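You operate a simulated robot arm through the tools that you are given. There is no shell and no other tool. Be economical: measure what you need, move in short steps, check, and stop when the job is done.

You are at the controls of a simulated robot arm. One attempt, no reset.

Task
Start the chiller and set it to 16 degrees.
Fine: open the supply and return valves before you switch on; leave it running.

Only the result counts: the job must be done as asked and must still hold three seconds after the hand-in. Knocking over, shifting, dropping, spilling or breaking anything else fails it.

Robot
A 7-joint arm with a three-finger gripper, fixed in place. Base frame: the origin is at the foot of the arm, x ahead of it, y to its left, z up. Units: m, degrees, N and s.
Its first joint turns from -166.0 to 166.0 degrees. Payload 2.69 kg.
Tool frame: the origin (TCP) lies between the finger pads and is the grasp point; the fingertips stand 0.03 m ahead of it; z points along the fingers, y is the line along which they close. Largest opening 0.128 m; the body of the gripper starts 0.117 m behind the TCP.
Orientation is that of the tool frame in the base frame, as [roll, pitch, yaw] about the fixed x, y, z axes, in that order (R = Rz(yaw) Ry(pitch) Rx(roll)). With the fingers straight down and closing along the base's y, the tool's x points along the base's -x, its y along +y and its z along -z.

Tools
- The arm moves only by the tool arm_command. Its argument "plan" is one flat list of numbers, 6 for each row, row after row: the shift along the base's x, y, z in m, then the turn, a rotation vector about the base's x, y, z in degrees. In form: [dx, dy, dz, wx, wy, wz, dx, dy, dz, wx, wy, wz, ...]. A call has 1 to 12 rows; each row is the pose to reach, as a shift and turn from the pose commanded when the call began. "claw" is the opening, from 0 (shut) to 1 (fully open), set as the call begins (left out, the last holds). Each row takes 0.2 s and may step no farther than 0.05 m and 8.6 degrees from the row before; otherwise, or with a gripper value out of range, the whole call is refused. Where a pose cannot be reached the arm comes as near as it can. A force on the tool above 80 N (or 10 N above the force at the start of the call, whichever is more), or a blocked arm, ends the call early, and 0.2 s more pass. Each finger halts on what it meets, pressing with about 29 N; the grip force reading is that of the motor and also rises with nothing between the fingers. The clock runs only during rows and for 0.2 s after the last one: add rows that repeat a pose to give the fingers time. It gives the time, the measured TCP pose, the force on the tool (base axes), the opening and the grip force at its end, in the units of the frame above (readings bear some noise), with the torque about the TCP (base axes, N m) and any sound that the robot's microphone picked up.
- Cameras (640 x 400 px; columns grow to the right, rows downward): "scene" is fixed at [0.0535, -0.4894, 1.2844]; the picture's right is [0.29, -0.96, 0.00], its down [-0.43, -0.13, -0.89] and it looks along [0.86, 0.26, -0.45] (base axes); focal length 328 px, centre (320, 200). "wrist" rides on the gripper at [0.058, 0.054, -0.131] in the tool frame; the picture's right is [-0.68, 0.74, 0.00], its down [-0.62, -0.57, -0.55] and it looks along [-0.40, -0.37, 0.84] (tool axes); focal length 234 px, centre (320, 200). There is no depth. A picture from a camera that has moved, and an enlarged one, comes with that camera's place and axes in the base frame and with its lens. The place of the scene camera against the robot may be out by one fixed shift of up to 0.025 m in any direction.
- get_image(camera): a new picture of that camera. The clock stands still meanwhile.
- slide_trunk(by): slides the trunk up (or, below 0, down) by that many m; the arm rides with it, the base frame stays. It gives what a move gives, with no picture.
- inspect(camera, box): a new picture of the part [left, top, right, bottom] of that camera's present view, enlarged. The clock stands still meanwhile.
- finish_job(): hands the job in; it is judged then, once.

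Work in short steps. Places have to be worked out from the pictures, the camera data and where the tool is seen: move nearer, look again, correct. Check each grasp and each placing, and mend what went wrong. You have 120 turns and 68 pictures in all, those below and enlarged ones among them. Open the gripper and draw the arm clear of the work before you hand the job in, unless the task says otherwise; then end with one line.

The tools are called after ">>>" by a JSON object that holds its "method" and its "body". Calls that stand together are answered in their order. arm_command: Moves the arm, as the interface text tells. Its arguments: {"type":"object","properties":{"plan":{"type":"array","items":{"type":"number"}},"claw":{"type":"number"}},"required":["plan"]} The other tools are called the same way: slide_trunk (by) slides the trunk up or down; get_image (camera) takes a picture; inspect (camera, box) takes an enlarged picture of a part of a camera's view; finish_job () hands the job in.

At the start:

```text
time_s: 0.0
eef_pos: [0.6736, -0.2657, 1.1838]
tool_rot: [180.0, 0.0, 179.9]
contact_force: [0.0, -0.4, 0.1]
wrist_torque: [0.04, 0.03, 0.0]
gripper_width: 0.128
gripper_force: 0.1
trunk travel left (down, up): [-0.15, 0.2]
```

scene: 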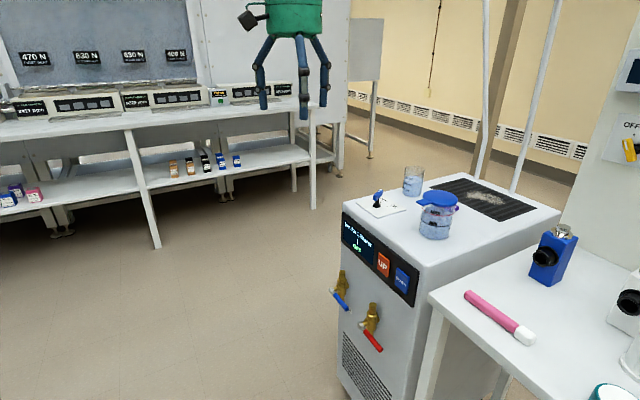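
wrist: 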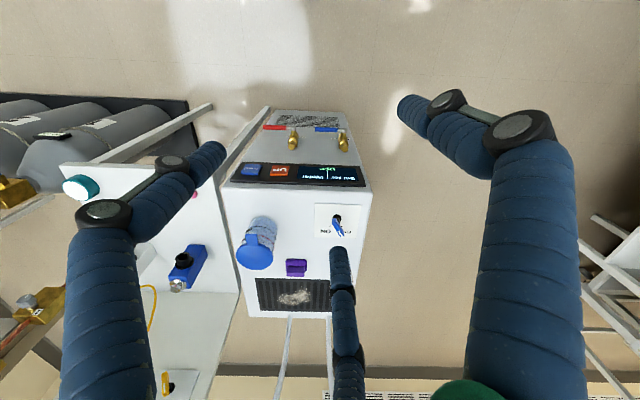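

I begin with enlarged views of the chiller front and the wall switch.

>>> {"method": "inspect", "body": {"camera": "scene", "box": [320, 150, 480, 250]}}

>>> {"method": "inspect", "body": {"camera": "scene", "box": [320, 220, 480, 400]}}

>>> {"method": "inspect", "body": {"camera": "scene", "box": [480, 0, 640, 400]}}

>>> {"method": "inspect", "body": {"camera": "wrist", "box": [210, 100, 390, 330]}}

```text
4.00 times, centred on (400, 200) of scene
camera zoom: at [0.0535, -0.4894, 1.2844], right [0.29, -0.96, 0.0], down [-0.43, -0.13, -0.89], along [0.86, 0.26, -0.45], focal length 1310 px, centre (0, 200)
```

zoom: 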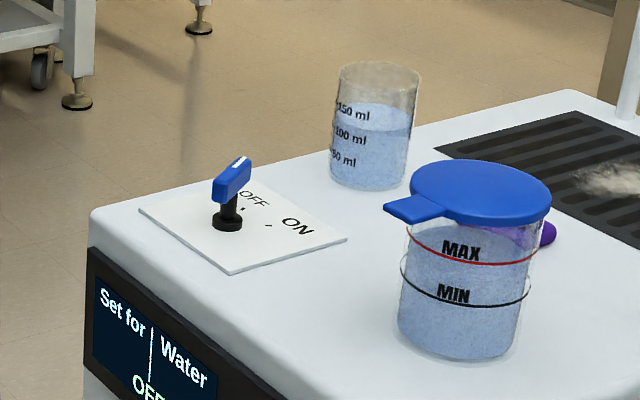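

```text
2.22 times, centred on (400, 310) of scene
camera zoom: at [0.0535, -0.4894, 1.2844], right [0.29, -0.96, 0.0], down [-0.43, -0.13, -0.89], along [0.86, 0.26, -0.45], focal length 728 px, centre (142, -44)
```

zoom: 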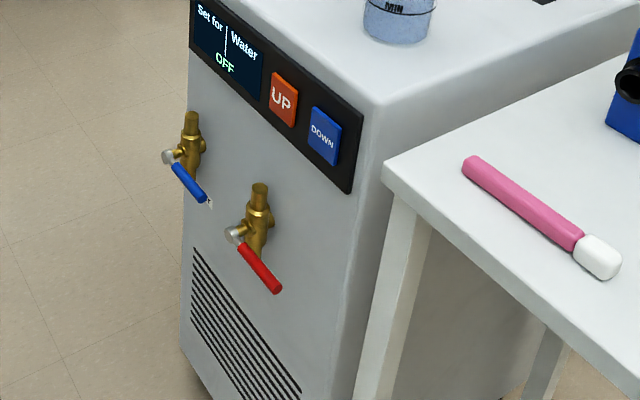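

```text
1.00 times, centred on (560, 200) of scene (not enlarged: the box is as wide or as high as the picture)
camera zoom: at [0.0535, -0.4894, 1.2844], right [0.29, -0.96, 0.0], down [-0.43, -0.13, -0.89], along [0.86, 0.26, -0.45], focal length 328 px, centre (80, 200)
```

zoom: 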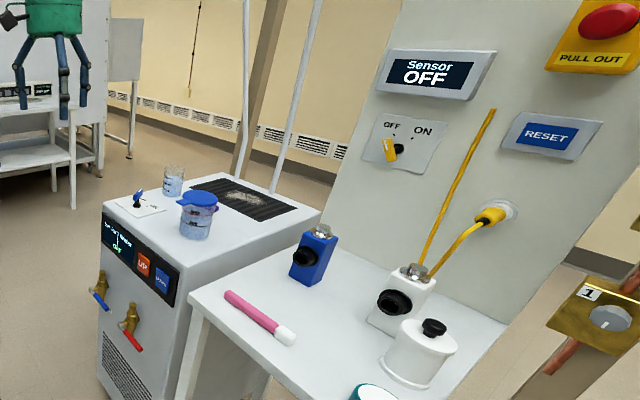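

```text
1.74 times, centred on (300, 215) of wrist
camera zoom: at [0.6153, -0.2131, 1.3143], right [0.68, 0.74, 0.0], down [0.62, -0.57, 0.55], along [0.4, -0.37, -0.84], focal length 407 px, centre (355, 174)
```

zoom: 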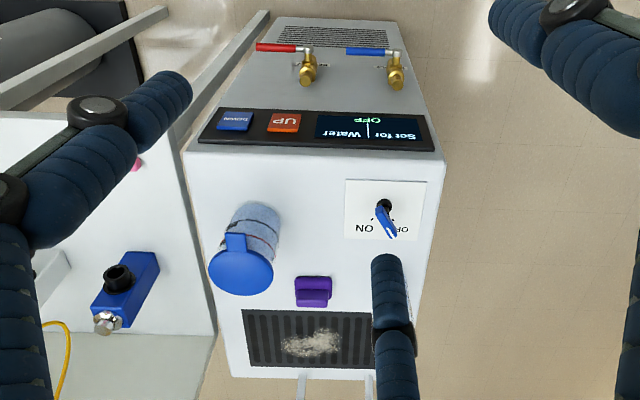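

The chiller front looks about 0.86 m from the base axis, facing the arm along (-0.72, 0.69). The switch is on top near (0.907, -0.425, 0.845) and the valves are at z of about 0.62. I'll turn the tool level toward the front while staying well back, then look.

>>> {"method": "arm_command", "body": {"plan": [-0.0075, -0.002, -0.036, -2.87, -7.1, -2.87, -0.015, -0.004, -0.072, -5.73, -14.2, -5.73, -0.0225, -0.005, -0.108, -8.6, -21.3, -8.6, -0.03, -0.007, -0.144, -11.47, -28.4, -11.47, -0.0375, -0.009, -0.18, -14.33, -35.5, -14.33, -0.045, -0.01, -0.216, -17.2, -42.6, -17.2, -0.0525, -0.012, -0.252, -20.07, -49.7, -20.07, -0.06, -0.014, -0.288, -22.93, -56.8, -22.93, -0.0675, -0.016, -0.324, -25.8, -63.9, -25.8, -0.075, -0.017, -0.36, -28.67, -71.0, -28.67, -0.0825, -0.019, -0.396, -31.53, -78.1, -31.53, -0.09, -0.02, -0.432, -34.4, -85.15, -34.4]}}

>>> {"method": "get_image", "body": {"camera": "wrist"}}

>>> {"method": "get_image", "body": {"camera": "scene"}}

```text
time_s: 2.8
eef_pos: [0.6569, -0.3009, 0.802]
tool_rot: [-50.7, 85.6, -96.0]
contact_force: [-1.6, -0.8, 0.9]
wrist_torque: [0.03, 0.02, 0.02]
gripper_width: 0.1277
gripper_force: 0.1
out of reach, approached as far as the arm can: row 6, 7, 11, 12
trunk travel left (down, up): [-0.15, 0.2]
stopped in row 12: the arm was blocked; the commanded pose is now the measured one
```

```text
61 pictures are left
camera wrist: at [0.6045, -0.1754, 0.7347], right [0.53, 0.57, 0.63], down [-0.78, 0.04, 0.62], along [0.33, -0.82, 0.46], focal length 234 px, centre (320, 200)
```

wrist: 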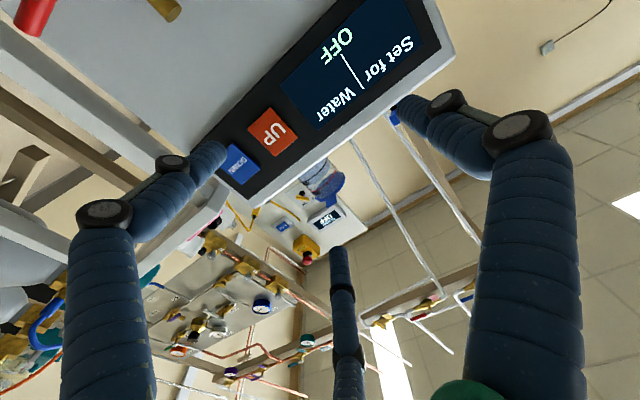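

```text
60 pictures are left
```

scene: 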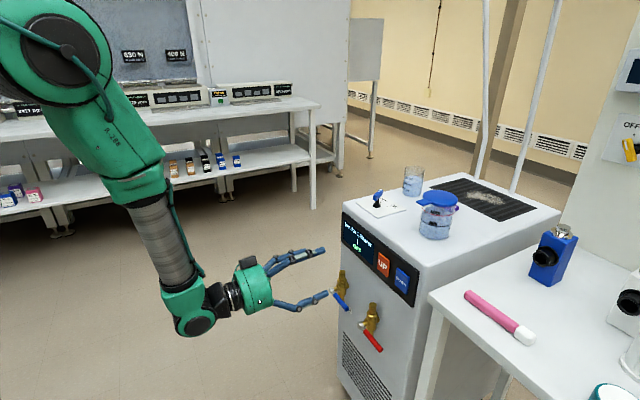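

The tool now points at the chiller, with its tips about 0.15 m off the front. It can't go lower this close in, so I'll slide the trunk down to bring it to valve height and look again.

>>> {"method": "slide_trunk", "body": {"by": -0.1}}

>>> {"method": "get_image", "body": {"camera": "wrist"}}

>>> {"method": "inspect", "body": {"camera": "scene", "box": [320, 180, 440, 400]}}

```text
time_s: 4.1
eef_pos: [0.656, -0.3017, 0.7007]
tool_rot: [-53.4, 85.6, -98.7]
contact_force: [-0.5, 0.0, 0.0]
wrist_torque: [0.0, 0.0, 0.01]
gripper_width: 0.1278
gripper_force: 0.1
trunk travel left (down, up): [-0.05, 0.3]
```

```text
59 pictures are left
camera wrist: at [0.6029, -0.1751, 0.633], right [0.53, 0.56, 0.63], down [-0.78, 0.04, 0.62], along [0.33, -0.82, 0.46], focal length 234 px, centre (320, 200)
```

wrist: 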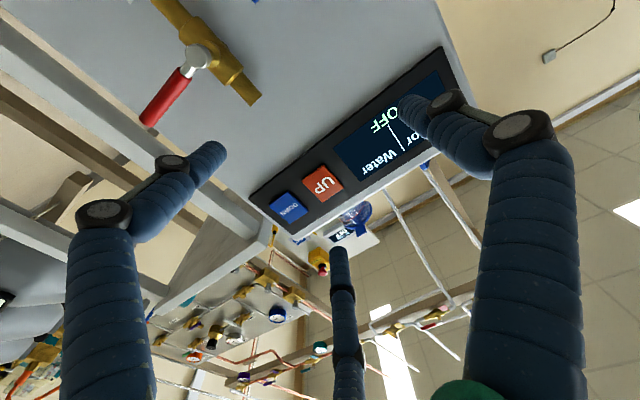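

```text
1.82 times, centred on (380, 290) of scene
camera zoom: at [0.0535, -0.4894, 1.2844], right [0.29, -0.96, 0.0], down [-0.43, -0.13, -0.89], along [0.86, 0.26, -0.45], focal length 596 px, centre (211, 36)
```

zoom: 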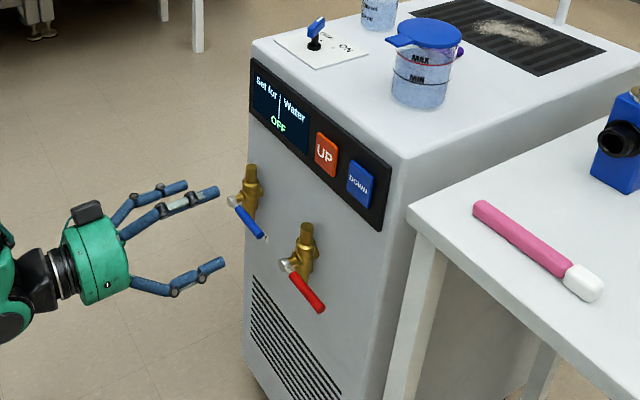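

The gripper has three fingers, and both valve handles lie horizontal across vertical pipes, so both are closed. I'll pitch the tool about 35° down so the wrist camera sees the valves head-on.

>>> {"method": "arm_command", "body": {"plan": [0, 0, 0.005, 4.86, 5.04, 0, 0, 0, 0.01, 9.72, 10.08, 0, 0, 0, 0.015, 14.58, 15.12, 0, 0, 0, 0.02, 19.44, 20.16, 0, 0, 0, 0.025, 24.3, 25.2, 0]}}

>>> {"method": "get_image", "body": {"camera": "wrist"}}

```text
time_s: 5.3
eef_pos: [0.6568, -0.3003, 0.7252]
tool_rot: [-173.2, 57.2, 142.4]
contact_force: [-0.8, -0.1, 0.7]
wrist_torque: [-0.04, -0.03, -0.02]
gripper_width: 0.128
gripper_force: 0.0
trunk travel left (down, up): [-0.05, 0.3]
```

```text
57 pictures are left
camera wrist: at [0.5913, -0.1641, 0.7432], right [0.79, 0.31, 0.52], down [-0.45, -0.28, 0.85], along [0.41, -0.91, -0.09], focal length 234 px, centre (320, 200)
```

wrist: 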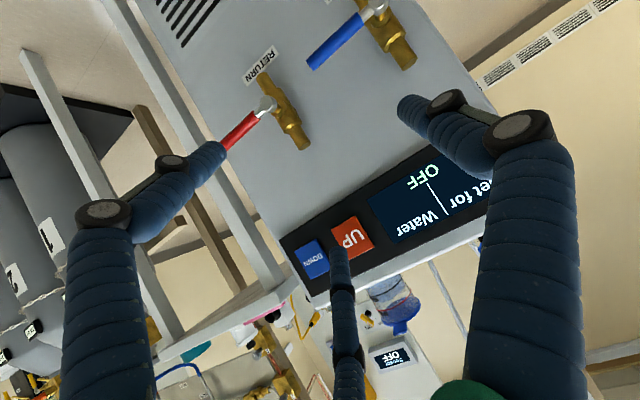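

The RETURN label sits under the red valve, with its hub near (0.72, -0.436, 0.57). The blue hub is near (0.835, -0.315, 0.575) and the levers are about 0.09 m long. I'll enlarge the view to look for stops or direction marks.

>>> {"method": "inspect", "body": {"camera": "wrist", "box": [210, 0, 430, 160]}}

```text
2.50 times, centred on (320, 80) of wrist
camera zoom: at [0.5913, -0.1641, 0.7432], right [0.79, 0.31, 0.52], down [-0.45, -0.28, 0.85], along [0.41, -0.91, -0.09], focal length 585 px, centre (320, 500)
```

zoom: 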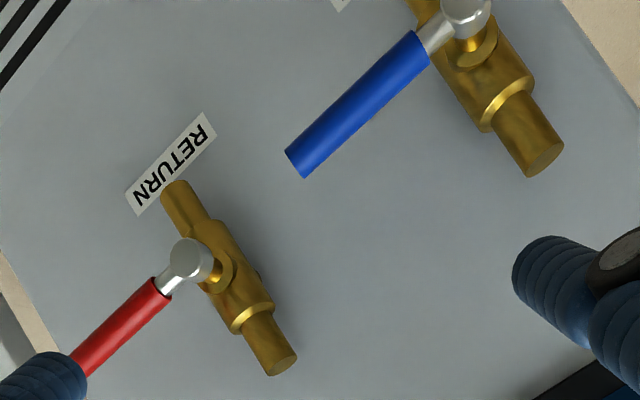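

The fingertips look arranged 120° apart around the axis. I'll close the gripper and see whether they meet in one point, which would make a good pusher.

>>> {"method": "arm_command", "body": {"plan": [0, 0, 0, 0, 0, 0, 0, 0, 0, 0, 0, 0, 0, 0, 0, 0, 0, 0], "claw": 0}}

>>> {"method": "get_image", "body": {"camera": "wrist"}}

```text
time_s: 6.1
eef_pos: [0.6575, -0.3009, 0.7254]
tool_rot: [-173.3, 57.3, 142.6]
contact_force: [-0.5, 0.4, 0.1]
wrist_torque: [-0.01, 0.02, -0.01]
gripper_width: 0.0021
gripper_force: 29.1
trunk travel left (down, up): [-0.05, 0.3]
```

```text
55 pictures are left
camera wrist: at [0.5914, -0.1642, 0.743], right [0.79, 0.31, 0.52], down [-0.45, -0.28, 0.85], along [0.41, -0.91, -0.09], focal length 234 px, centre (320, 200)
```

wrist: 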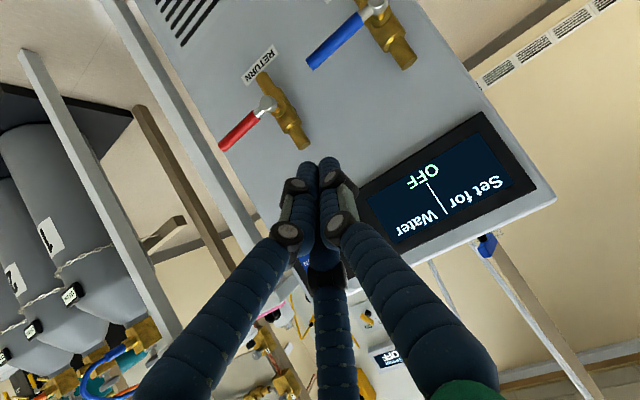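

Closed, the fingers form a point at TCP + 0.03 m, which works as a pusher. I'll move it sideways and down in front of the red lever, then in above its outer end.

>>> {"method": "arm_command", "body": {"plan": [-0.019, -0.037, -0.012, 0, 0, 0, -0.038, -0.075, -0.024, 0, 0, 0, -0.056, -0.112, -0.035, 0, 0, 0, -0.038, -0.13, -0.06, 0, 0, 0, -0.02, -0.147, -0.08, 0, 0, 0]}}

>>> {"method": "get_image", "body": {"camera": "wrist"}}

>>> {"method": "inspect", "body": {"camera": "scene", "box": [300, 230, 440, 370]}}

```text
time_s: 7.3
eef_pos: [0.6384, -0.448, 0.6454]
tool_rot: [-173.2, 57.3, 142.4]
contact_force: [-0.2, 0.0, 1.2]
wrist_torque: [0.08, 0.04, 0.01]
gripper_width: 0.0019
gripper_force: 29.3
trunk travel left (down, up): [-0.05, 0.3]
```

```text
54 pictures are left
camera wrist: at [0.5723, -0.3116, 0.6632], right [0.79, 0.31, 0.52], down [-0.45, -0.28, 0.85], along [0.41, -0.91, -0.08], focal length 234 px, centre (320, 200)
```

wrist: 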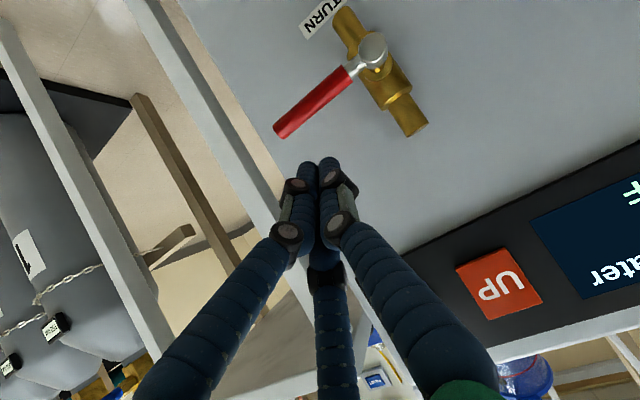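

```text
2.86 times, centred on (370, 300) of scene
camera zoom: at [0.0535, -0.4894, 1.2844], right [0.29, -0.96, 0.0], down [-0.43, -0.13, -0.89], along [0.86, 0.26, -0.45], focal length 936 px, centre (177, -86)
```

zoom: 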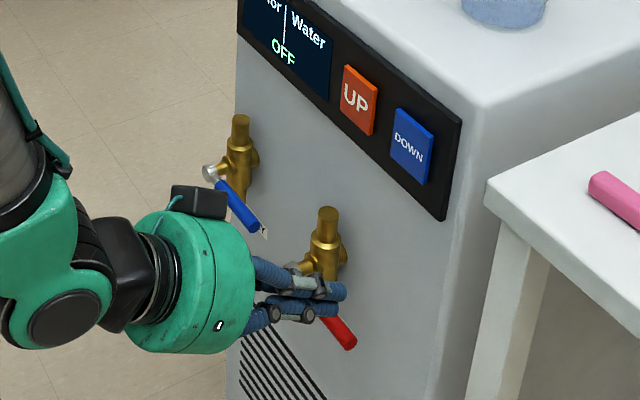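

Two-view fix: the red hub is at about (0.708, -0.414, 0.584). The lever runs right to (0.649, -0.478, 0.584), standing off about 0.06 m from the front. I'll slide in above the lever and press down gently to about 15°.

>>> {"method": "arm_command", "body": {"plan": [0.0265, -0.0143, 0, 0, 0, 0, 0.0265, -0.0143, -0.03, 0, 0, 0, 0.025, -0.016, -0.045, 0, 0, 0, 0.024, -0.0169, -0.0565, 0, 0, 0]}}

>>> {"method": "get_image", "body": {"camera": "wrist"}}

```text
time_s: 8.5
eef_pos: [0.6727, -0.4728, 0.6018]
tool_rot: [-173.1, 58.9, 142.6]
contact_force: [7.5, -6.0, 7.6]
wrist_torque: [-0.25, -0.2, 0.07]
gripper_width: 0.002
gripper_force: 28.7
trunk travel left (down, up): [-0.05, 0.3]
stopped in row 4: the force on the tool passed its limit at 82 N (the readings are from after the stop); the commanded pose is now the measured one
```

```text
52 pictures are left
camera wrist: at [0.6073, -0.3364, 0.6163], right [0.78, 0.32, 0.53], down [-0.47, -0.27, 0.84], along [0.41, -0.91, -0.06], focal length 234 px, centre (320, 200)
```

wrist: 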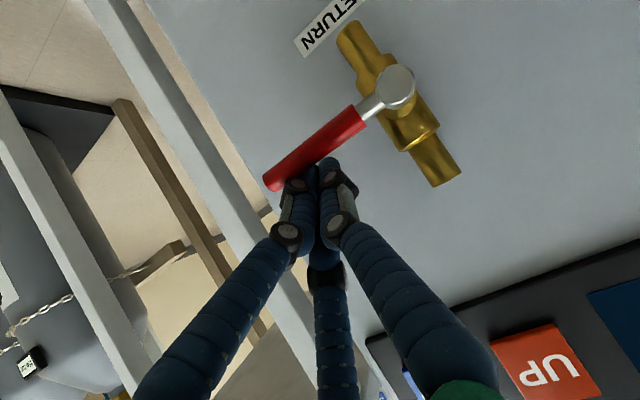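

Pressing down hit a hard stop, so the lever must open upward. I'll back off up and out, then level the tool to come in from below.

>>> {"method": "arm_command", "body": {"plan": [0, 0, 0.03, 0, 0, 0, -0.03, 0.029, 0.03, 0, 0, 0, -0.06, 0.058, 0.03, 0, 0, 0, -0.06, 0.058, 0.02, -5.5, -5.8, 0, -0.06, 0.058, 0.0, -11, -11.6, 0, -0.06, 0.058, -0.03, -16.5, -17.4, 0, -0.06, 0.058, -0.05, -20, -21, 0]}}

>>> {"method": "get_image", "body": {"camera": "wrist"}}

```text
time_s: 10.1
eef_pos: [0.6104, -0.4085, 0.5533]
tool_rot: [-108.8, 84.1, -154.5]
contact_force: [0.2, 0.1, 2.0]
wrist_torque: [0.14, 0.12, -0.02]
gripper_width: 0.002
gripper_force: 29.3
out of reach, approached as far as the arm can: row 5, 6, 7
trunk travel left (down, up): [-0.05, 0.3]
```

```text
51 pictures are left
camera wrist: at [0.553, -0.2805, 0.4947], right [0.59, 0.54, 0.6], down [-0.73, 0.03, 0.69], along [0.36, -0.84, 0.41], focal length 234 px, centre (320, 200)
```

wrist: 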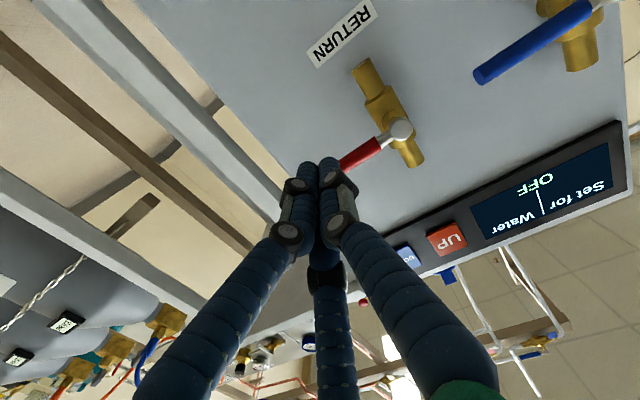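

The tool is level at z of about 0.553, just under the red lever. I'll slide in beneath it and lift.

>>> {"method": "arm_command", "body": {"plan": [0.026, -0.025, 0, 0, 0, 0, 0.0518, -0.05, 0, 0, 0, 0, 0.0504, -0.0514, 0.012, 0, 0, 0, 0.049, -0.0529, 0.027, 0, 0, 0]}}

>>> {"method": "get_image", "body": {"camera": "wrist"}}

```text
time_s: 11.1
eef_pos: [0.6658, -0.4563, 0.5792]
tool_rot: [-121.3, 85.9, -167.0]
contact_force: [-0.6, 0.2, 0.2]
wrist_torque: [-0.04, -0.05, 0.04]
gripper_width: 0.0021
gripper_force: 29.0
out of reach, approached as far as the arm can: row 1, 3, 4
trunk travel left (down, up): [-0.05, 0.3]
```

```text
50 pictures are left
camera wrist: at [0.6091, -0.328, 0.5223], right [0.57, 0.53, 0.63], down [-0.74, 0.01, 0.67], along [0.35, -0.85, 0.39], focal length 234 px, centre (320, 200)
```

wrist: 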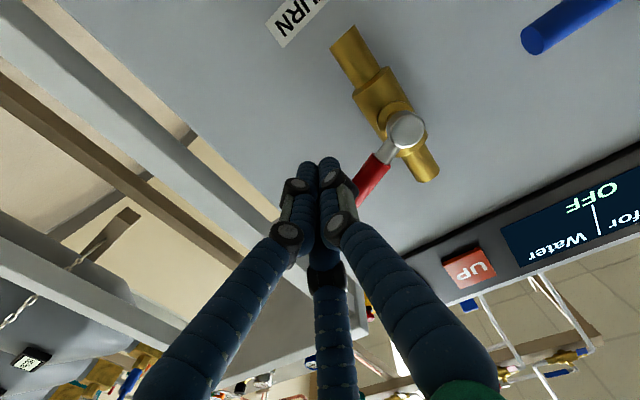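

The red lever is turning up with almost no force. I'll carry on along the arc toward vertical.

>>> {"method": "arm_command", "body": {"plan": [0.0007, 0.0007, 0.018, 0, 0, 0, 0.005, 0.005, 0.035, 0, 0, 0, 0.0118, 0.0122, 0.05, 0, 0, 0, 0.0212, 0.022, 0.0615, 0, 0, 0, 0.0323, 0.0335, 0.0695, 0, 0, 0]}}

>>> {"method": "get_image", "body": {"camera": "wrist"}}

>>> {"method": "inspect", "body": {"camera": "scene", "box": [300, 230, 440, 370]}}

```text
time_s: 12.3
eef_pos: [0.6917, -0.4284, 0.6454]
tool_rot: [-127.9, 86.1, -173.8]
contact_force: [-33.5, -61.4, -11.9]
wrist_torque: [-0.03, 0.35, -1.01]
gripper_width: 0.002
gripper_force: 29.1
trunk travel left (down, up): [-0.05, 0.3]
```

```text
49 pictures are left
camera wrist: at [0.6359, -0.2984, 0.5892], right [0.57, 0.52, 0.63], down [-0.74, 0.01, 0.67], along [0.34, -0.86, 0.39], focal length 234 px, centre (320, 200)
```

wrist: 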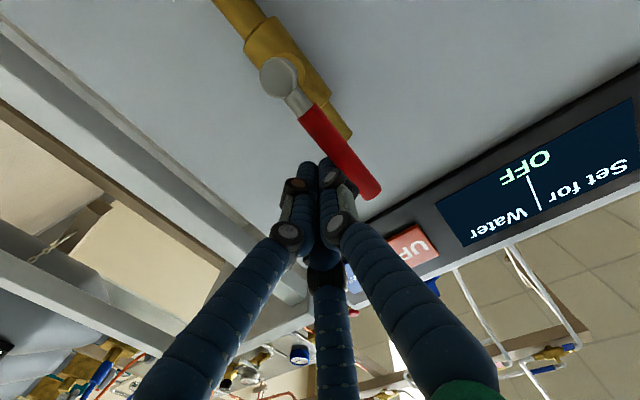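

```text
2.86 times, centred on (370, 300) of scene
camera zoom: at [0.0535, -0.4894, 1.2844], right [0.29, -0.96, 0.0], down [-0.43, -0.13, -0.89], along [0.86, 0.26, -0.45], focal length 936 px, centre (177, -86)
```

zoom: 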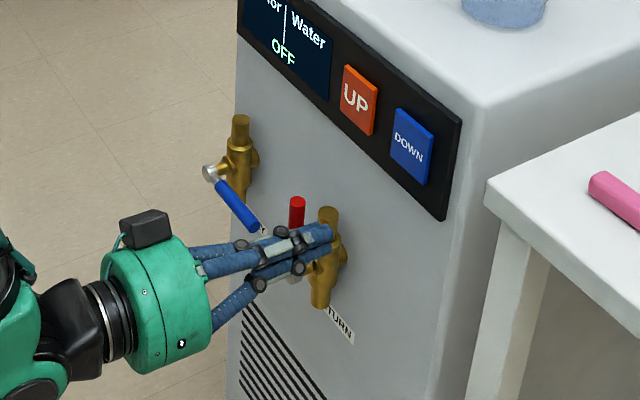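

The lever met its stop standing vertical along the pipe, so the RETURN valve is open. I'll release it sideways, back out, and go down and left beneath the blue lever.

>>> {"method": "arm_command", "body": {"plan": [-0.014, -0.0144, 0, 0, 0, 0, -0.043, 0.0134, 0, 0, 0, 0, -0.0716, 0.0411, 0, 0, 0, 0, -0.0716, 0.0411, -0.045, 0, 0, 0, -0.0716, 0.0411, -0.09, 0, 0, 0, -0.04, 0.074, -0.094, 0, 0, 0, -0.008, 0.107, -0.094, 0, 0, 0, 0.0211, 0.137, -0.094, 0, 0, 0]}}

>>> {"method": "get_image", "body": {"camera": "wrist"}}

>>> {"method": "inspect", "body": {"camera": "scene", "box": [300, 230, 440, 370]}}

```text
time_s: 14.1
eef_pos: [0.7184, -0.2852, 0.554]
tool_rot: [-123.7, 86.1, -168.8]
contact_force: [-0.4, -0.4, 0.3]
wrist_torque: [0.0, 0.0, 0.04]
gripper_width: 0.0023
gripper_force: 29.0
out of reach, approached as far as the arm can: row 3, 4, 5
trunk travel left (down, up): [-0.05, 0.3]
```

```text
47 pictures are left
camera wrist: at [0.6612, -0.1562, 0.4979], right [0.57, 0.53, 0.63], down [-0.75, 0.0, 0.67], along [0.35, -0.85, 0.39], focal length 234 px, centre (320, 200)
```

wrist: 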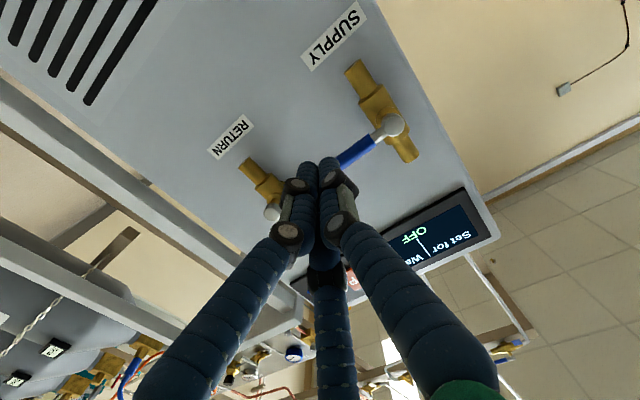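

```text
2.86 times, centred on (370, 300) of scene
camera zoom: at [0.0535, -0.4894, 1.2844], right [0.29, -0.96, 0.0], down [-0.43, -0.13, -0.89], along [0.86, 0.26, -0.45], focal length 936 px, centre (177, -86)
```

zoom: 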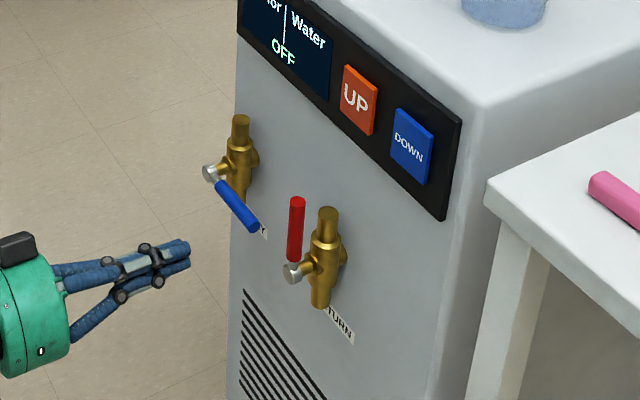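

The red lever is vertical. The blue lever has the same relative geometry as the red one had, so I'll use the same insert-and-lift motion.

>>> {"method": "arm_command", "body": {"plan": [0.0288, -0.0278, 0, 0, 0, 0, 0.0576, -0.0555, 0, 0, 0, 0, 0.0562, -0.0569, 0.012, 0, 0, 0, 0.0548, -0.0584, 0.027, 0, 0, 0, 0.0555, -0.0577, 0.045, 0, 0, 0, 0.0597, -0.0533, 0.062, 0, 0, 0, 0.0666, -0.0461, 0.077, 0, 0, 0, 0.076, -0.0364, 0.0885, 0, 0, 0, 0.0871, -0.0249, 0.0965, 0, 0, 0]}}

>>> {"method": "get_image", "body": {"camera": "wrist"}}

```text
time_s: 16.1
eef_pos: [0.8038, -0.3145, 0.6497]
tool_rot: [-124.9, 86.0, -170.3]
contact_force: [-14.1, -25.2, -1.6]
wrist_torque: [0.12, 0.17, -0.47]
gripper_width: 0.0019
gripper_force: 29.1
trunk travel left (down, up): [-0.05, 0.3]
```

```text
45 pictures are left
camera wrist: at [0.7463, -0.1846, 0.5935], right [0.57, 0.52, 0.63], down [-0.74, 0.0, 0.67], along [0.35, -0.85, 0.39], focal length 234 px, centre (320, 200)
```

wrist: 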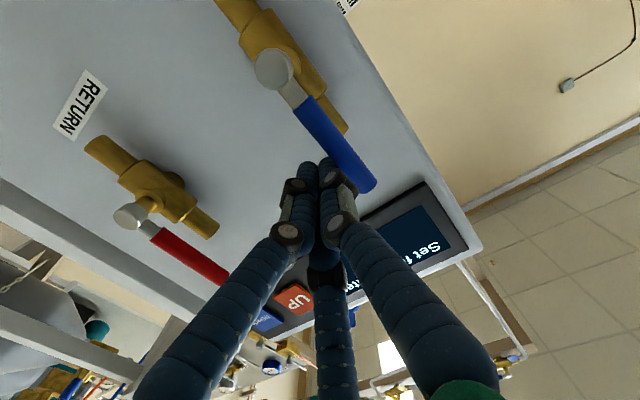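

The blue lever is vertical with force building against its stop. I'll nudge it a little more, then release, back away and check.

>>> {"method": "arm_command", "body": {"plan": [0.005, 0.0052, 0, 0, 0, 0, 0.005, 0.0052, 0, 0, 0, 0, -0.014, -0.0144, 0, 0, 0, 0, -0.043, 0.0134, 0, 0, 0, 0, -0.0716, 0.0411, 0.02, 0, 0, 0, -0.0716, 0.0411, 0.06, 0, 0, 0]}}

>>> {"method": "slide_trunk", "body": {"by": 0.2}}

>>> {"method": "inspect", "body": {"camera": "scene", "box": [300, 140, 480, 370]}}

>>> {"method": "get_image", "body": {"camera": "wrist"}}

```text
time_s: 16.6
eef_pos: [0.8027, -0.3153, 0.6496]
tool_rot: [-125.2, 86.0, -171.4]
contact_force: [-7.7, -5.2, 3.2]
wrist_torque: [-0.04, -0.12, -0.09]
gripper_width: 0.002
gripper_force: 29.1
trunk travel left (down, up): [-0.05, 0.3]
stopped in row 2: the force on the tool passed its limit at 84 N (the readings are from after the stop); the commanded pose is now the measured one
```

```text
time_s: 18.8
eef_pos: [0.8041, -0.3129, 0.8469]
tool_rot: [-124.6, 86.0, -170.8]
contact_force: [0.4, 0.2, -0.2]
wrist_torque: [0.0, 0.0, -0.02]
gripper_width: 0.002
gripper_force: 29.1
trunk travel left (down, up): [-0.25, 0.1]
```

```text
1.74 times, centred on (390, 255) of scene
camera zoom: at [0.0535, -0.4894, 1.2844], right [0.29, -0.96, 0.0], down [-0.43, -0.13, -0.89], along [0.86, 0.26, -0.45], focal length 570 px, centre (198, 104)
```

zoom: 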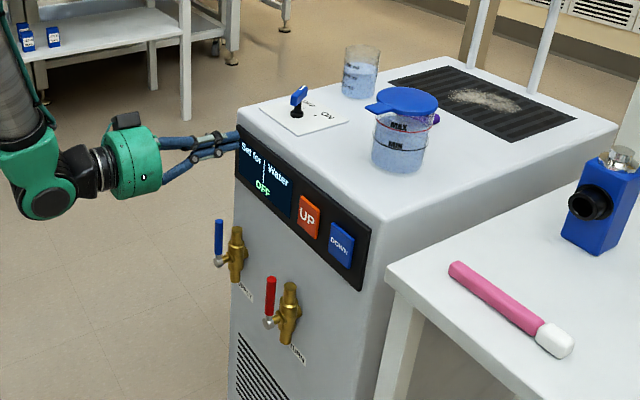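

```text
43 pictures are left
camera wrist: at [0.7486, -0.1826, 0.7923], right [0.58, 0.52, 0.63], down [-0.74, 0.01, 0.67], along [0.34, -0.85, 0.39], focal length 234 px, centre (320, 200)
```

wrist: 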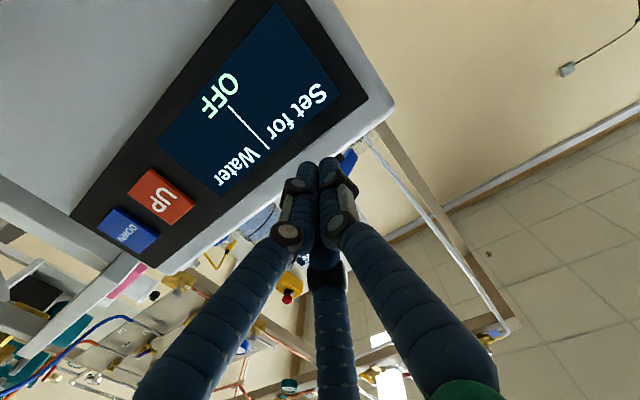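

Both valves now stand open. The release rows were cut short, but the trunk slide stayed clear of the display. Next I'll back off, rise and pitch the tool downward to look at the switch on top.

>>> {"method": "arm_command", "body": {"plan": [-0.03, 0.028, 0.02, 5.2, 5.4, 0, -0.05, 0.045, 0.055, 10.4, 10.8, 0, -0.05, 0.045, 0.095, 15.6, 16.2, 0, -0.04, 0.03, 0.13, 20.8, 21.6, 0, -0.02, 0.01, 0.16, 26, 27, 0, -0.01, -0.01, 0.18, 31.2, 32.4, 0, 0, -0.025, 0.195, 36.4, 37.8, 0, 0.009, -0.04, 0.2, 41.6, 43.2, 0]}}

>>> {"method": "get_image", "body": {"camera": "wrist"}}

```text
time_s: 20.6
eef_pos: [0.8127, -0.3526, 1.0418]
tool_rot: [-176.0, 27.2, 139.7]
contact_force: [-0.1, 0.6, -1.9]
wrist_torque: [-0.1, -0.05, 0.0]
gripper_width: 0.0021
gripper_force: 28.9
trunk travel left (down, up): [-0.25, 0.1]
```

```text
42 pictures are left
camera wrist: at [0.7692, -0.235, 1.1284], right [0.95, 0.16, 0.26], down [-0.13, -0.58, 0.8], along [0.28, -0.8, -0.53], focal length 234 px, centre (320, 200)
```

wrist: 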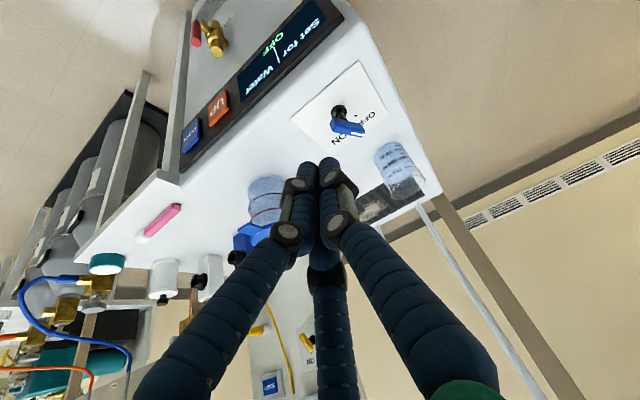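

>>> {"method": "inspect", "body": {"camera": "wrist", "box": [280, 60, 400, 160]}}

>>> {"method": "inspect", "body": {"camera": "scene", "box": [345, 170, 425, 230]}}

```text
4.00 times, centred on (340, 110) of wrist
camera zoom: at [0.7692, -0.235, 1.1284], right [0.95, 0.16, 0.26], down [-0.13, -0.58, 0.8], along [0.28, -0.8, -0.53], focal length 937 px, centre (240, 560)
```

zoom: 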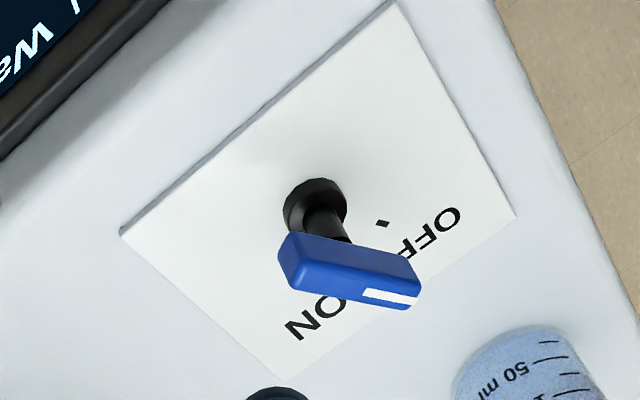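

```text
6.67 times, centred on (385, 200) of scene
camera zoom: at [0.0535, -0.4894, 1.2844], right [0.29, -0.96, 0.0], down [-0.43, -0.13, -0.89], along [0.86, 0.26, -0.45], focal length 2184 px, centre (-113, 200)
```

zoom: 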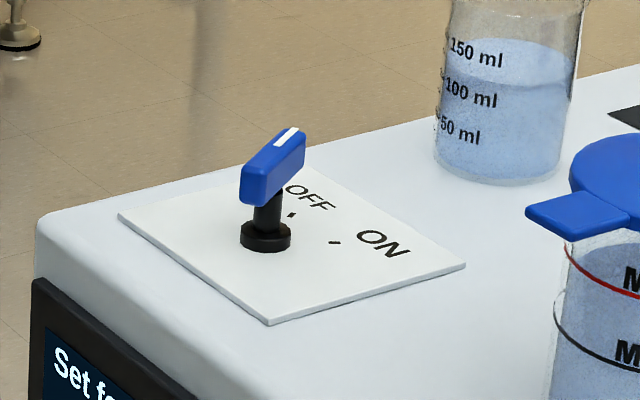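

The switch is a pointer bar on a post, with its axis near (0.91, -0.43) and bar z near 0.88. OFF is far-left and ON far-right, so it needs about 60° clockwise. I'll hover the closed tip beside the bar's near end, on its right side.

>>> {"method": "arm_command", "body": {"plan": [0.022, -0.033, 0, 0, 0, 0, 0.044, -0.066, -0.02, 0, 0, 0, 0.0653, -0.097, -0.05, 0, 0, 0, 0.0653, -0.097, -0.09, 0, 0, 0, 0.0653, -0.097, -0.105, 0, 0, 0]}}

>>> {"method": "inspect", "body": {"camera": "wrist", "box": [240, 50, 440, 200]}}

>>> {"method": "inspect", "body": {"camera": "scene", "box": [345, 160, 441, 230]}}

```text
time_s: 21.8
eef_pos: [0.8792, -0.4496, 0.9424]
tool_rot: [-176.1, 27.5, 139.8]
contact_force: [0.3, 0.1, 0.1]
wrist_torque: [0.01, 0.05, -0.02]
gripper_width: 0.0019
gripper_force: 29.3
trunk travel left (down, up): [-0.25, 0.1]
```

```text
2.67 times, centred on (340, 125) of wrist
camera zoom: at [0.836, -0.332, 1.0288], right [0.95, 0.16, 0.27], down [-0.13, -0.58, 0.8], along [0.28, -0.8, -0.53], focal length 624 px, centre (267, 400)
```

zoom: 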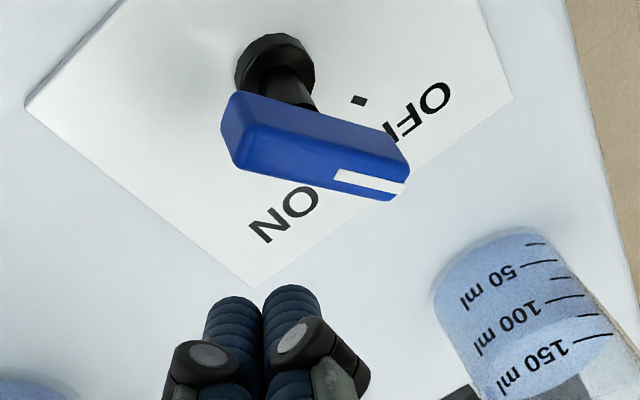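

```text
5.71 times, centred on (393, 195) of scene
camera zoom: at [0.0535, -0.4894, 1.2844], right [0.29, -0.96, 0.0], down [-0.43, -0.13, -0.89], along [0.86, 0.26, -0.45], focal length 1872 px, centre (-97, 229)
```

zoom: 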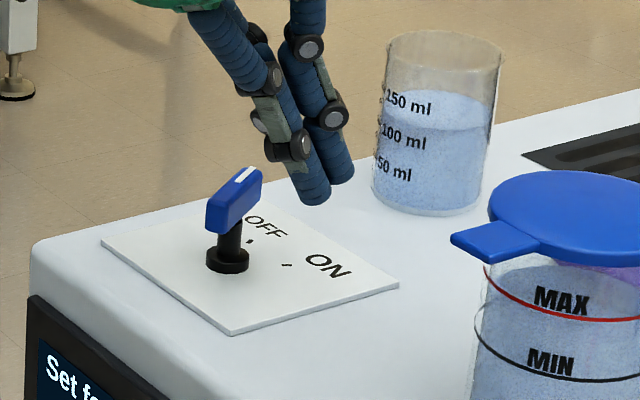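

The bar measures about 0.057 m long, centred near (0.908, -0.43). The tip is at (0.888, -0.46, 0.916), clear on the right. I'll lower it to bar height and sweep the near end left along the arc.

>>> {"method": "arm_command", "body": {"plan": [-0.005, -0.002, -0.025, 0, 0, 0, -0.005, -0.002, -0.046, 0, 0, 0, -0.0015, 0.01, -0.046, 0, 0, 0, -0.004, 0.0195, -0.046, 0, 0, 0, -0.004, 0.0266, -0.046, 0, 0, 0, -0.003, 0.034, -0.046, 0, 0, 0]}}

>>> {"method": "inspect", "body": {"camera": "wrist", "box": [240, 50, 440, 200]}}

>>> {"method": "inspect", "body": {"camera": "scene", "box": [335, 160, 441, 270]}}

```text
time_s: 23.2
eef_pos: [0.8741, -0.4158, 0.8968]
tool_rot: [-176.1, 27.3, 139.7]
contact_force: [-13.3, -6.8, -1.5]
wrist_torque: [-0.18, 0.08, -0.09]
gripper_width: 0.0021
gripper_force: 29.4
trunk travel left (down, up): [-0.25, 0.1]
```

```text
2.67 times, centred on (340, 125) of wrist
camera zoom: at [0.8306, -0.2979, 0.9825], right [0.95, 0.16, 0.27], down [-0.13, -0.58, 0.8], along [0.28, -0.8, -0.53], focal length 624 px, centre (267, 400)
```

zoom: 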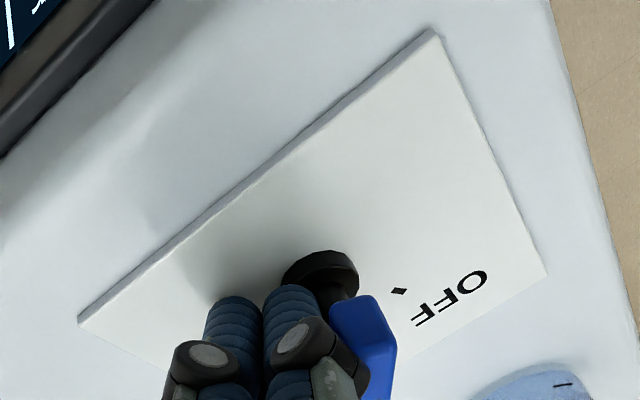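

```text
3.64 times, centred on (388, 215) of scene
camera zoom: at [0.0535, -0.4894, 1.2844], right [0.29, -0.96, 0.0], down [-0.43, -0.13, -0.89], along [0.86, 0.26, -0.45], focal length 1191 px, centre (73, 146)
```

zoom: 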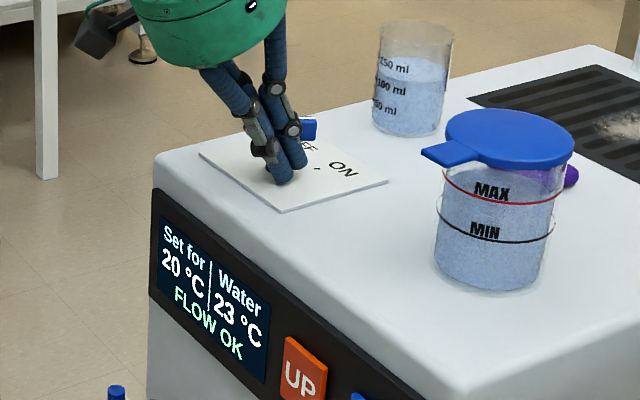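

The display now reads Set 20 °C, Water 23 °C, FLOW OK, so it's on. I'll draw the tip away from the bar and up, then check the switch and display.

>>> {"method": "arm_command", "body": {"plan": [-0.012, -0.004, 0, 0, 0, 0, -0.012, -0.004, 0.04, 0, 0, 0, -0.03, 0.02, 0.08, 0, 0, 0, -0.06, 0.05, 0.1, 0, 0, 0]}}

>>> {"method": "inspect", "body": {"camera": "scene", "box": [335, 160, 441, 310]}}

>>> {"method": "get_image", "body": {"camera": "wrist"}}

```text
time_s: 24.2
eef_pos: [0.8165, -0.366, 0.9977]
tool_rot: [-176.2, 27.5, 139.7]
contact_force: [0.0, 0.3, -0.3]
wrist_torque: [0.01, -0.03, 0.02]
gripper_width: 0.0022
gripper_force: 28.4
trunk travel left (down, up): [-0.25, 0.1]
```

```text
2.67 times, centred on (388, 235) of scene
camera zoom: at [0.0535, -0.4894, 1.2844], right [0.29, -0.96, 0.0], down [-0.43, -0.13, -0.89], along [0.86, 0.26, -0.45], focal length 874 px, centre (139, 107)
```

zoom: 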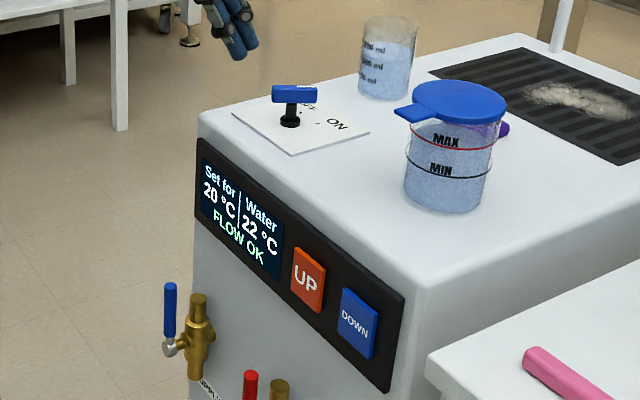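

```text
34 pictures are left
camera wrist: at [0.7725, -0.2465, 1.0835], right [0.95, 0.16, 0.27], down [-0.13, -0.58, 0.8], along [0.28, -0.8, -0.53], focal length 234 px, centre (320, 200)
```

wrist: 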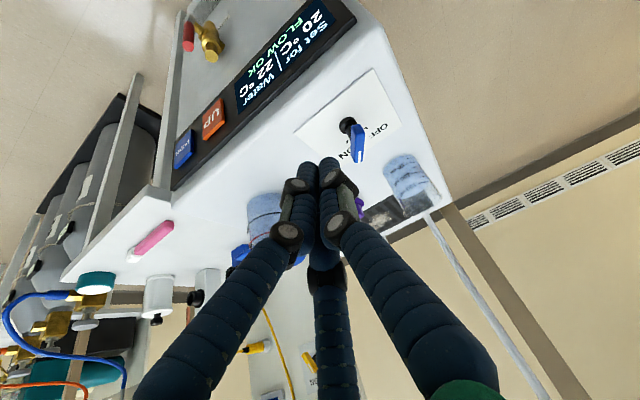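

The chiller is running and the pointer is at ON. DOWN is near (0.684, -0.52, 0.777) on the front. I'll back off and come round to a near-level pose in front of it.

>>> {"method": "arm_command", "body": {"plan": [-0.03, -0.01, 0, -4.16, -4.33, 0, -0.06, -0.02, -0.01, -8.32, -8.66, 0, -0.09, -0.032, -0.035, -12.5, -13.0, 0, -0.12, -0.043, -0.07, -16.65, -17.3, 0, -0.15, -0.053, -0.105, -20.8, -21.6, 0, -0.18, -0.064, -0.14, -25, -26, 0, -0.2, -0.071, -0.175, -29.1, -30.3, 0, -0.2145, -0.0756, -0.208, -33.3, -34.6, 0]}}

>>> {"method": "get_image", "body": {"camera": "wrist"}}

>>> {"method": "inspect", "body": {"camera": "scene", "box": [335, 180, 441, 310]}}

```text
time_s: 26.0
eef_pos: [0.6099, -0.4408, 0.7909]
tool_rot: [-161.3, 75.2, 152.6]
contact_force: [1.5, -0.4, 1.4]
wrist_torque: [0.12, 0.08, -0.03]
gripper_width: 0.0022
gripper_force: 29.6
out of reach, approached as far as the arm can: row 8
trunk travel left (down, up): [-0.25, 0.1]
```

```text
33 pictures are left
camera wrist: at [0.5483, -0.3037, 0.7629], right [0.68, 0.43, 0.59], down [-0.63, -0.08, 0.77], along [0.38, -0.9, 0.22], focal length 234 px, centre (320, 200)
```

wrist: 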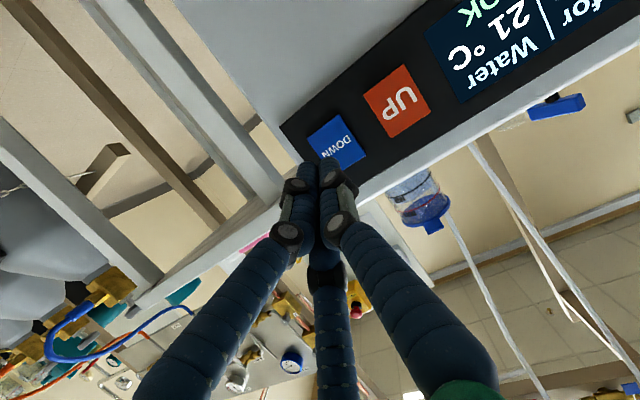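

```text
3.08 times, centred on (388, 245) of scene
camera zoom: at [0.0535, -0.4894, 1.2844], right [0.29, -0.96, 0.0], down [-0.43, -0.13, -0.89], along [0.86, 0.26, -0.45], focal length 1008 px, centre (111, 62)
```

zoom: 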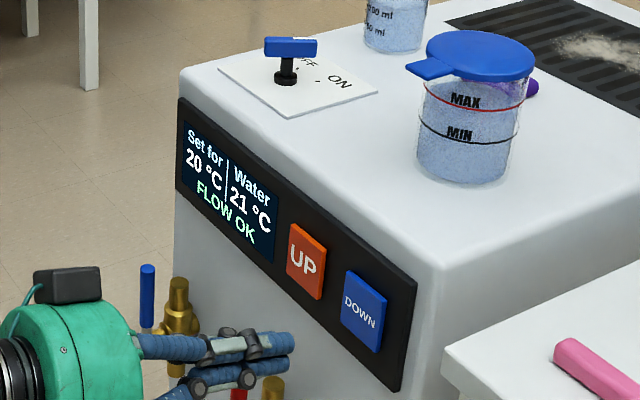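

The tip is about 0.08 m in front of DOWN and nearly lined up. I'll move in to roughly 0.015 m short of it, then check.

>>> {"method": "arm_command", "body": {"plan": [0.025, -0.022, -0.002, 0, 0, 0, 0.0496, -0.0436, -0.004, 0, 0, 0]}}

>>> {"method": "inspect", "body": {"camera": "wrist", "box": [240, 80, 440, 220]}}

>>> {"method": "inspect", "body": {"camera": "scene", "box": [335, 200, 441, 310]}}

```text
time_s: 26.6
eef_pos: [0.6442, -0.4669, 0.7883]
tool_rot: [-165.8, 75.3, 147.9]
contact_force: [0.9, 0.6, -0.5]
wrist_torque: [0.0, -0.03, 0.01]
gripper_width: 0.002
gripper_force: 28.7
out of reach, approached as far as the arm can: row 2
trunk travel left (down, up): [-0.25, 0.1]
```

```text
2.86 times, centred on (340, 150) of wrist
camera zoom: at [0.5842, -0.3291, 0.7604], right [0.67, 0.42, 0.61], down [-0.64, -0.09, 0.77], along [0.38, -0.9, 0.21], focal length 669 px, centre (263, 343)
```

zoom: 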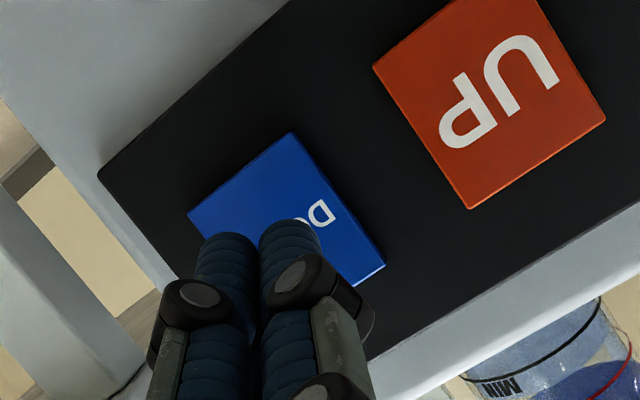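

```text
3.64 times, centred on (388, 255) of scene
camera zoom: at [0.0535, -0.4894, 1.2844], right [0.29, -0.96, 0.0], down [-0.43, -0.13, -0.89], along [0.86, 0.26, -0.45], focal length 1191 px, centre (73, 0)
```

zoom: 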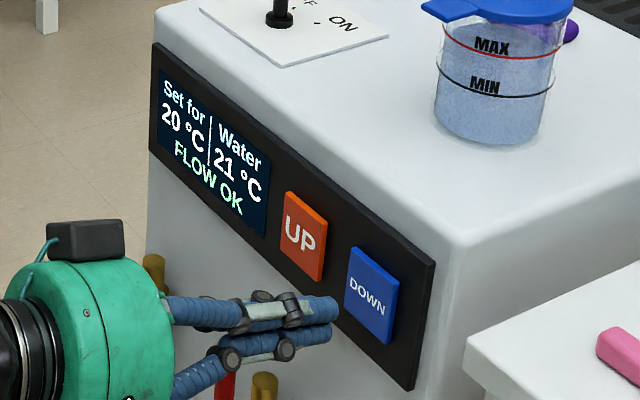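

The tip is about 0.035 m short of the button and lined up with it. I'll move on in small steps.

>>> {"method": "arm_command", "body": {"plan": [0.0108, -0.0104, 0, 0, 0, 0, 0.0216, -0.0208, 0, 0, 0, 0]}}

>>> {"method": "inspect", "body": {"camera": "scene", "box": [335, 200, 441, 310]}}

```text
time_s: 27.2
eef_pos: [0.6674, -0.4809, 0.7877]
tool_rot: [-165.6, 75.3, 147.9]
contact_force: [0.0, -0.7, -0.5]
wrist_torque: [-0.02, -0.05, -0.02]
gripper_width: 0.002
gripper_force: 28.6
out of reach, approached as far as the arm can: row 2
trunk travel left (down, up): [-0.25, 0.1]
```

```text
3.64 times, centred on (388, 255) of scene
camera zoom: at [0.0535, -0.4894, 1.2844], right [0.29, -0.96, 0.0], down [-0.43, -0.13, -0.89], along [0.86, 0.26, -0.45], focal length 1191 px, centre (73, 0)
```

zoom: 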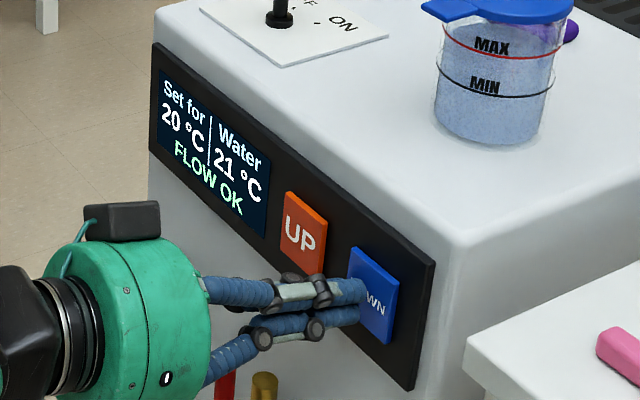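

The tip is almost touching DOWN and sits slightly left of centre. I'll press in about 0.012 m with a small correction to the right.

>>> {"method": "arm_command", "body": {"plan": [0.0, -0.007, 0, 0, 0, 0, 0.0044, -0.0126, 0, 0, 0, 0]}}

>>> {"method": "inspect", "body": {"camera": "scene", "box": [335, 200, 441, 310]}}

```text
time_s: 27.8
eef_pos: [0.6775, -0.4871, 0.7872]
tool_rot: [-165.9, 75.3, 147.9]
contact_force: [-12.2, 10.6, 5.2]
wrist_torque: [-0.27, -0.2, -0.11]
gripper_width: 0.0021
gripper_force: 29.1
out of reach, approached as far as the arm can: row 1, 2
trunk travel left (down, up): [-0.25, 0.1]
heard: click
```

```text
3.64 times, centred on (388, 255) of scene
camera zoom: at [0.0535, -0.4894, 1.2844], right [0.29, -0.96, 0.0], down [-0.43, -0.13, -0.89], along [0.86, 0.26, -0.45], focal length 1191 px, centre (73, 0)
```

zoom: 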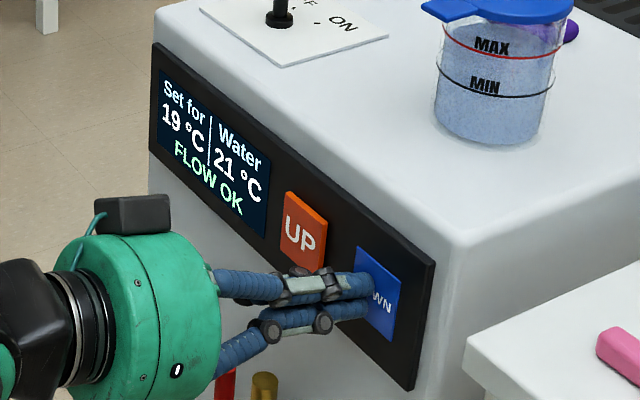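

Click: the set point went to 19. I'll release and press again in one short cycle.

>>> {"method": "arm_command", "body": {"plan": [-0.015, 0.0061, 0, 0, 0, 0, -0.015, 0.0061, 0, 0, 0, 0, -0.0042, -0.0043, 0, 0, 0, 0, -0.0035, -0.005, 0, 0, 0, 0]}}

>>> {"method": "inspect", "body": {"camera": "scene", "box": [335, 200, 441, 310]}}

```text
time_s: 28.8
eef_pos: [0.6771, -0.4848, 0.7854]
tool_rot: [-165.7, 75.2, 147.9]
contact_force: [-5.9, 4.9, -2.4]
wrist_torque: [0.0, 0.0, -0.09]
gripper_width: 0.0021
gripper_force: 28.4
out of reach, approached as far as the arm can: row 3, 4
trunk travel left (down, up): [-0.25, 0.1]
heard: click
```

```text
3.64 times, centred on (388, 255) of scene
camera zoom: at [0.0535, -0.4894, 1.2844], right [0.29, -0.96, 0.0], down [-0.43, -0.13, -0.89], along [0.86, 0.26, -0.45], focal length 1191 px, centre (73, 0)
```

zoom: 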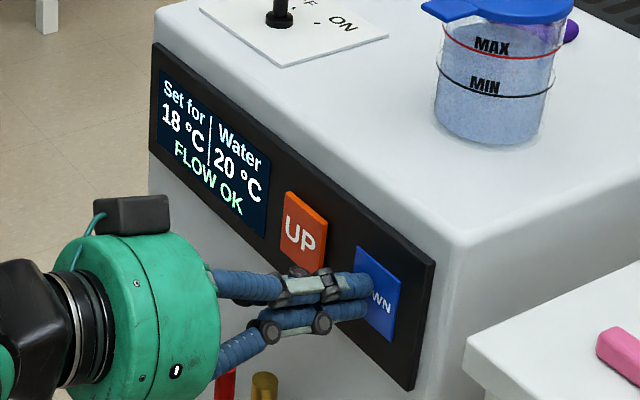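

The set point is 18. Two more presses with the same cycle, one at a time.

>>> {"method": "arm_command", "body": {"plan": [-0.0125, 0.009, 0, 0, 0, 0, -0.0125, 0.009, 0, 0, 0, 0, -0.001, -0.002, 0, 0, 0, 0, 0.0005, -0.0035, 0, 0, 0, 0]}}

>>> {"method": "inspect", "body": {"camera": "scene", "box": [335, 200, 441, 310]}}

```text
time_s: 29.8
eef_pos: [0.6761, -0.4859, 0.7873]
tool_rot: [-165.7, 75.2, 147.8]
contact_force: [-21.3, 10.2, 5.9]
wrist_torque: [-0.26, -0.27, -0.29]
gripper_width: 0.002
gripper_force: 28.7
trunk travel left (down, up): [-0.25, 0.1]
heard: click
```

```text
3.64 times, centred on (388, 255) of scene
camera zoom: at [0.0535, -0.4894, 1.2844], right [0.29, -0.96, 0.0], down [-0.43, -0.13, -0.89], along [0.86, 0.26, -0.45], focal length 1191 px, centre (73, 0)
```

zoom: 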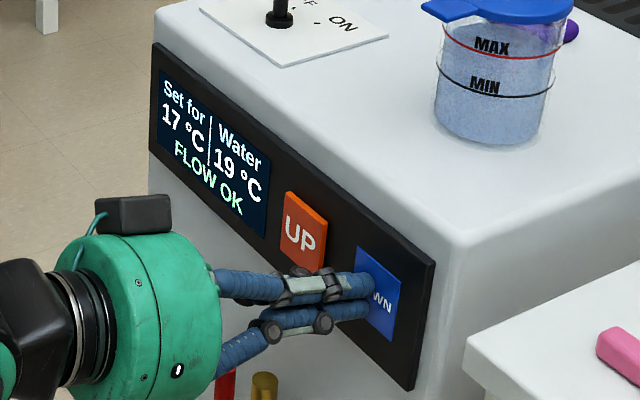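

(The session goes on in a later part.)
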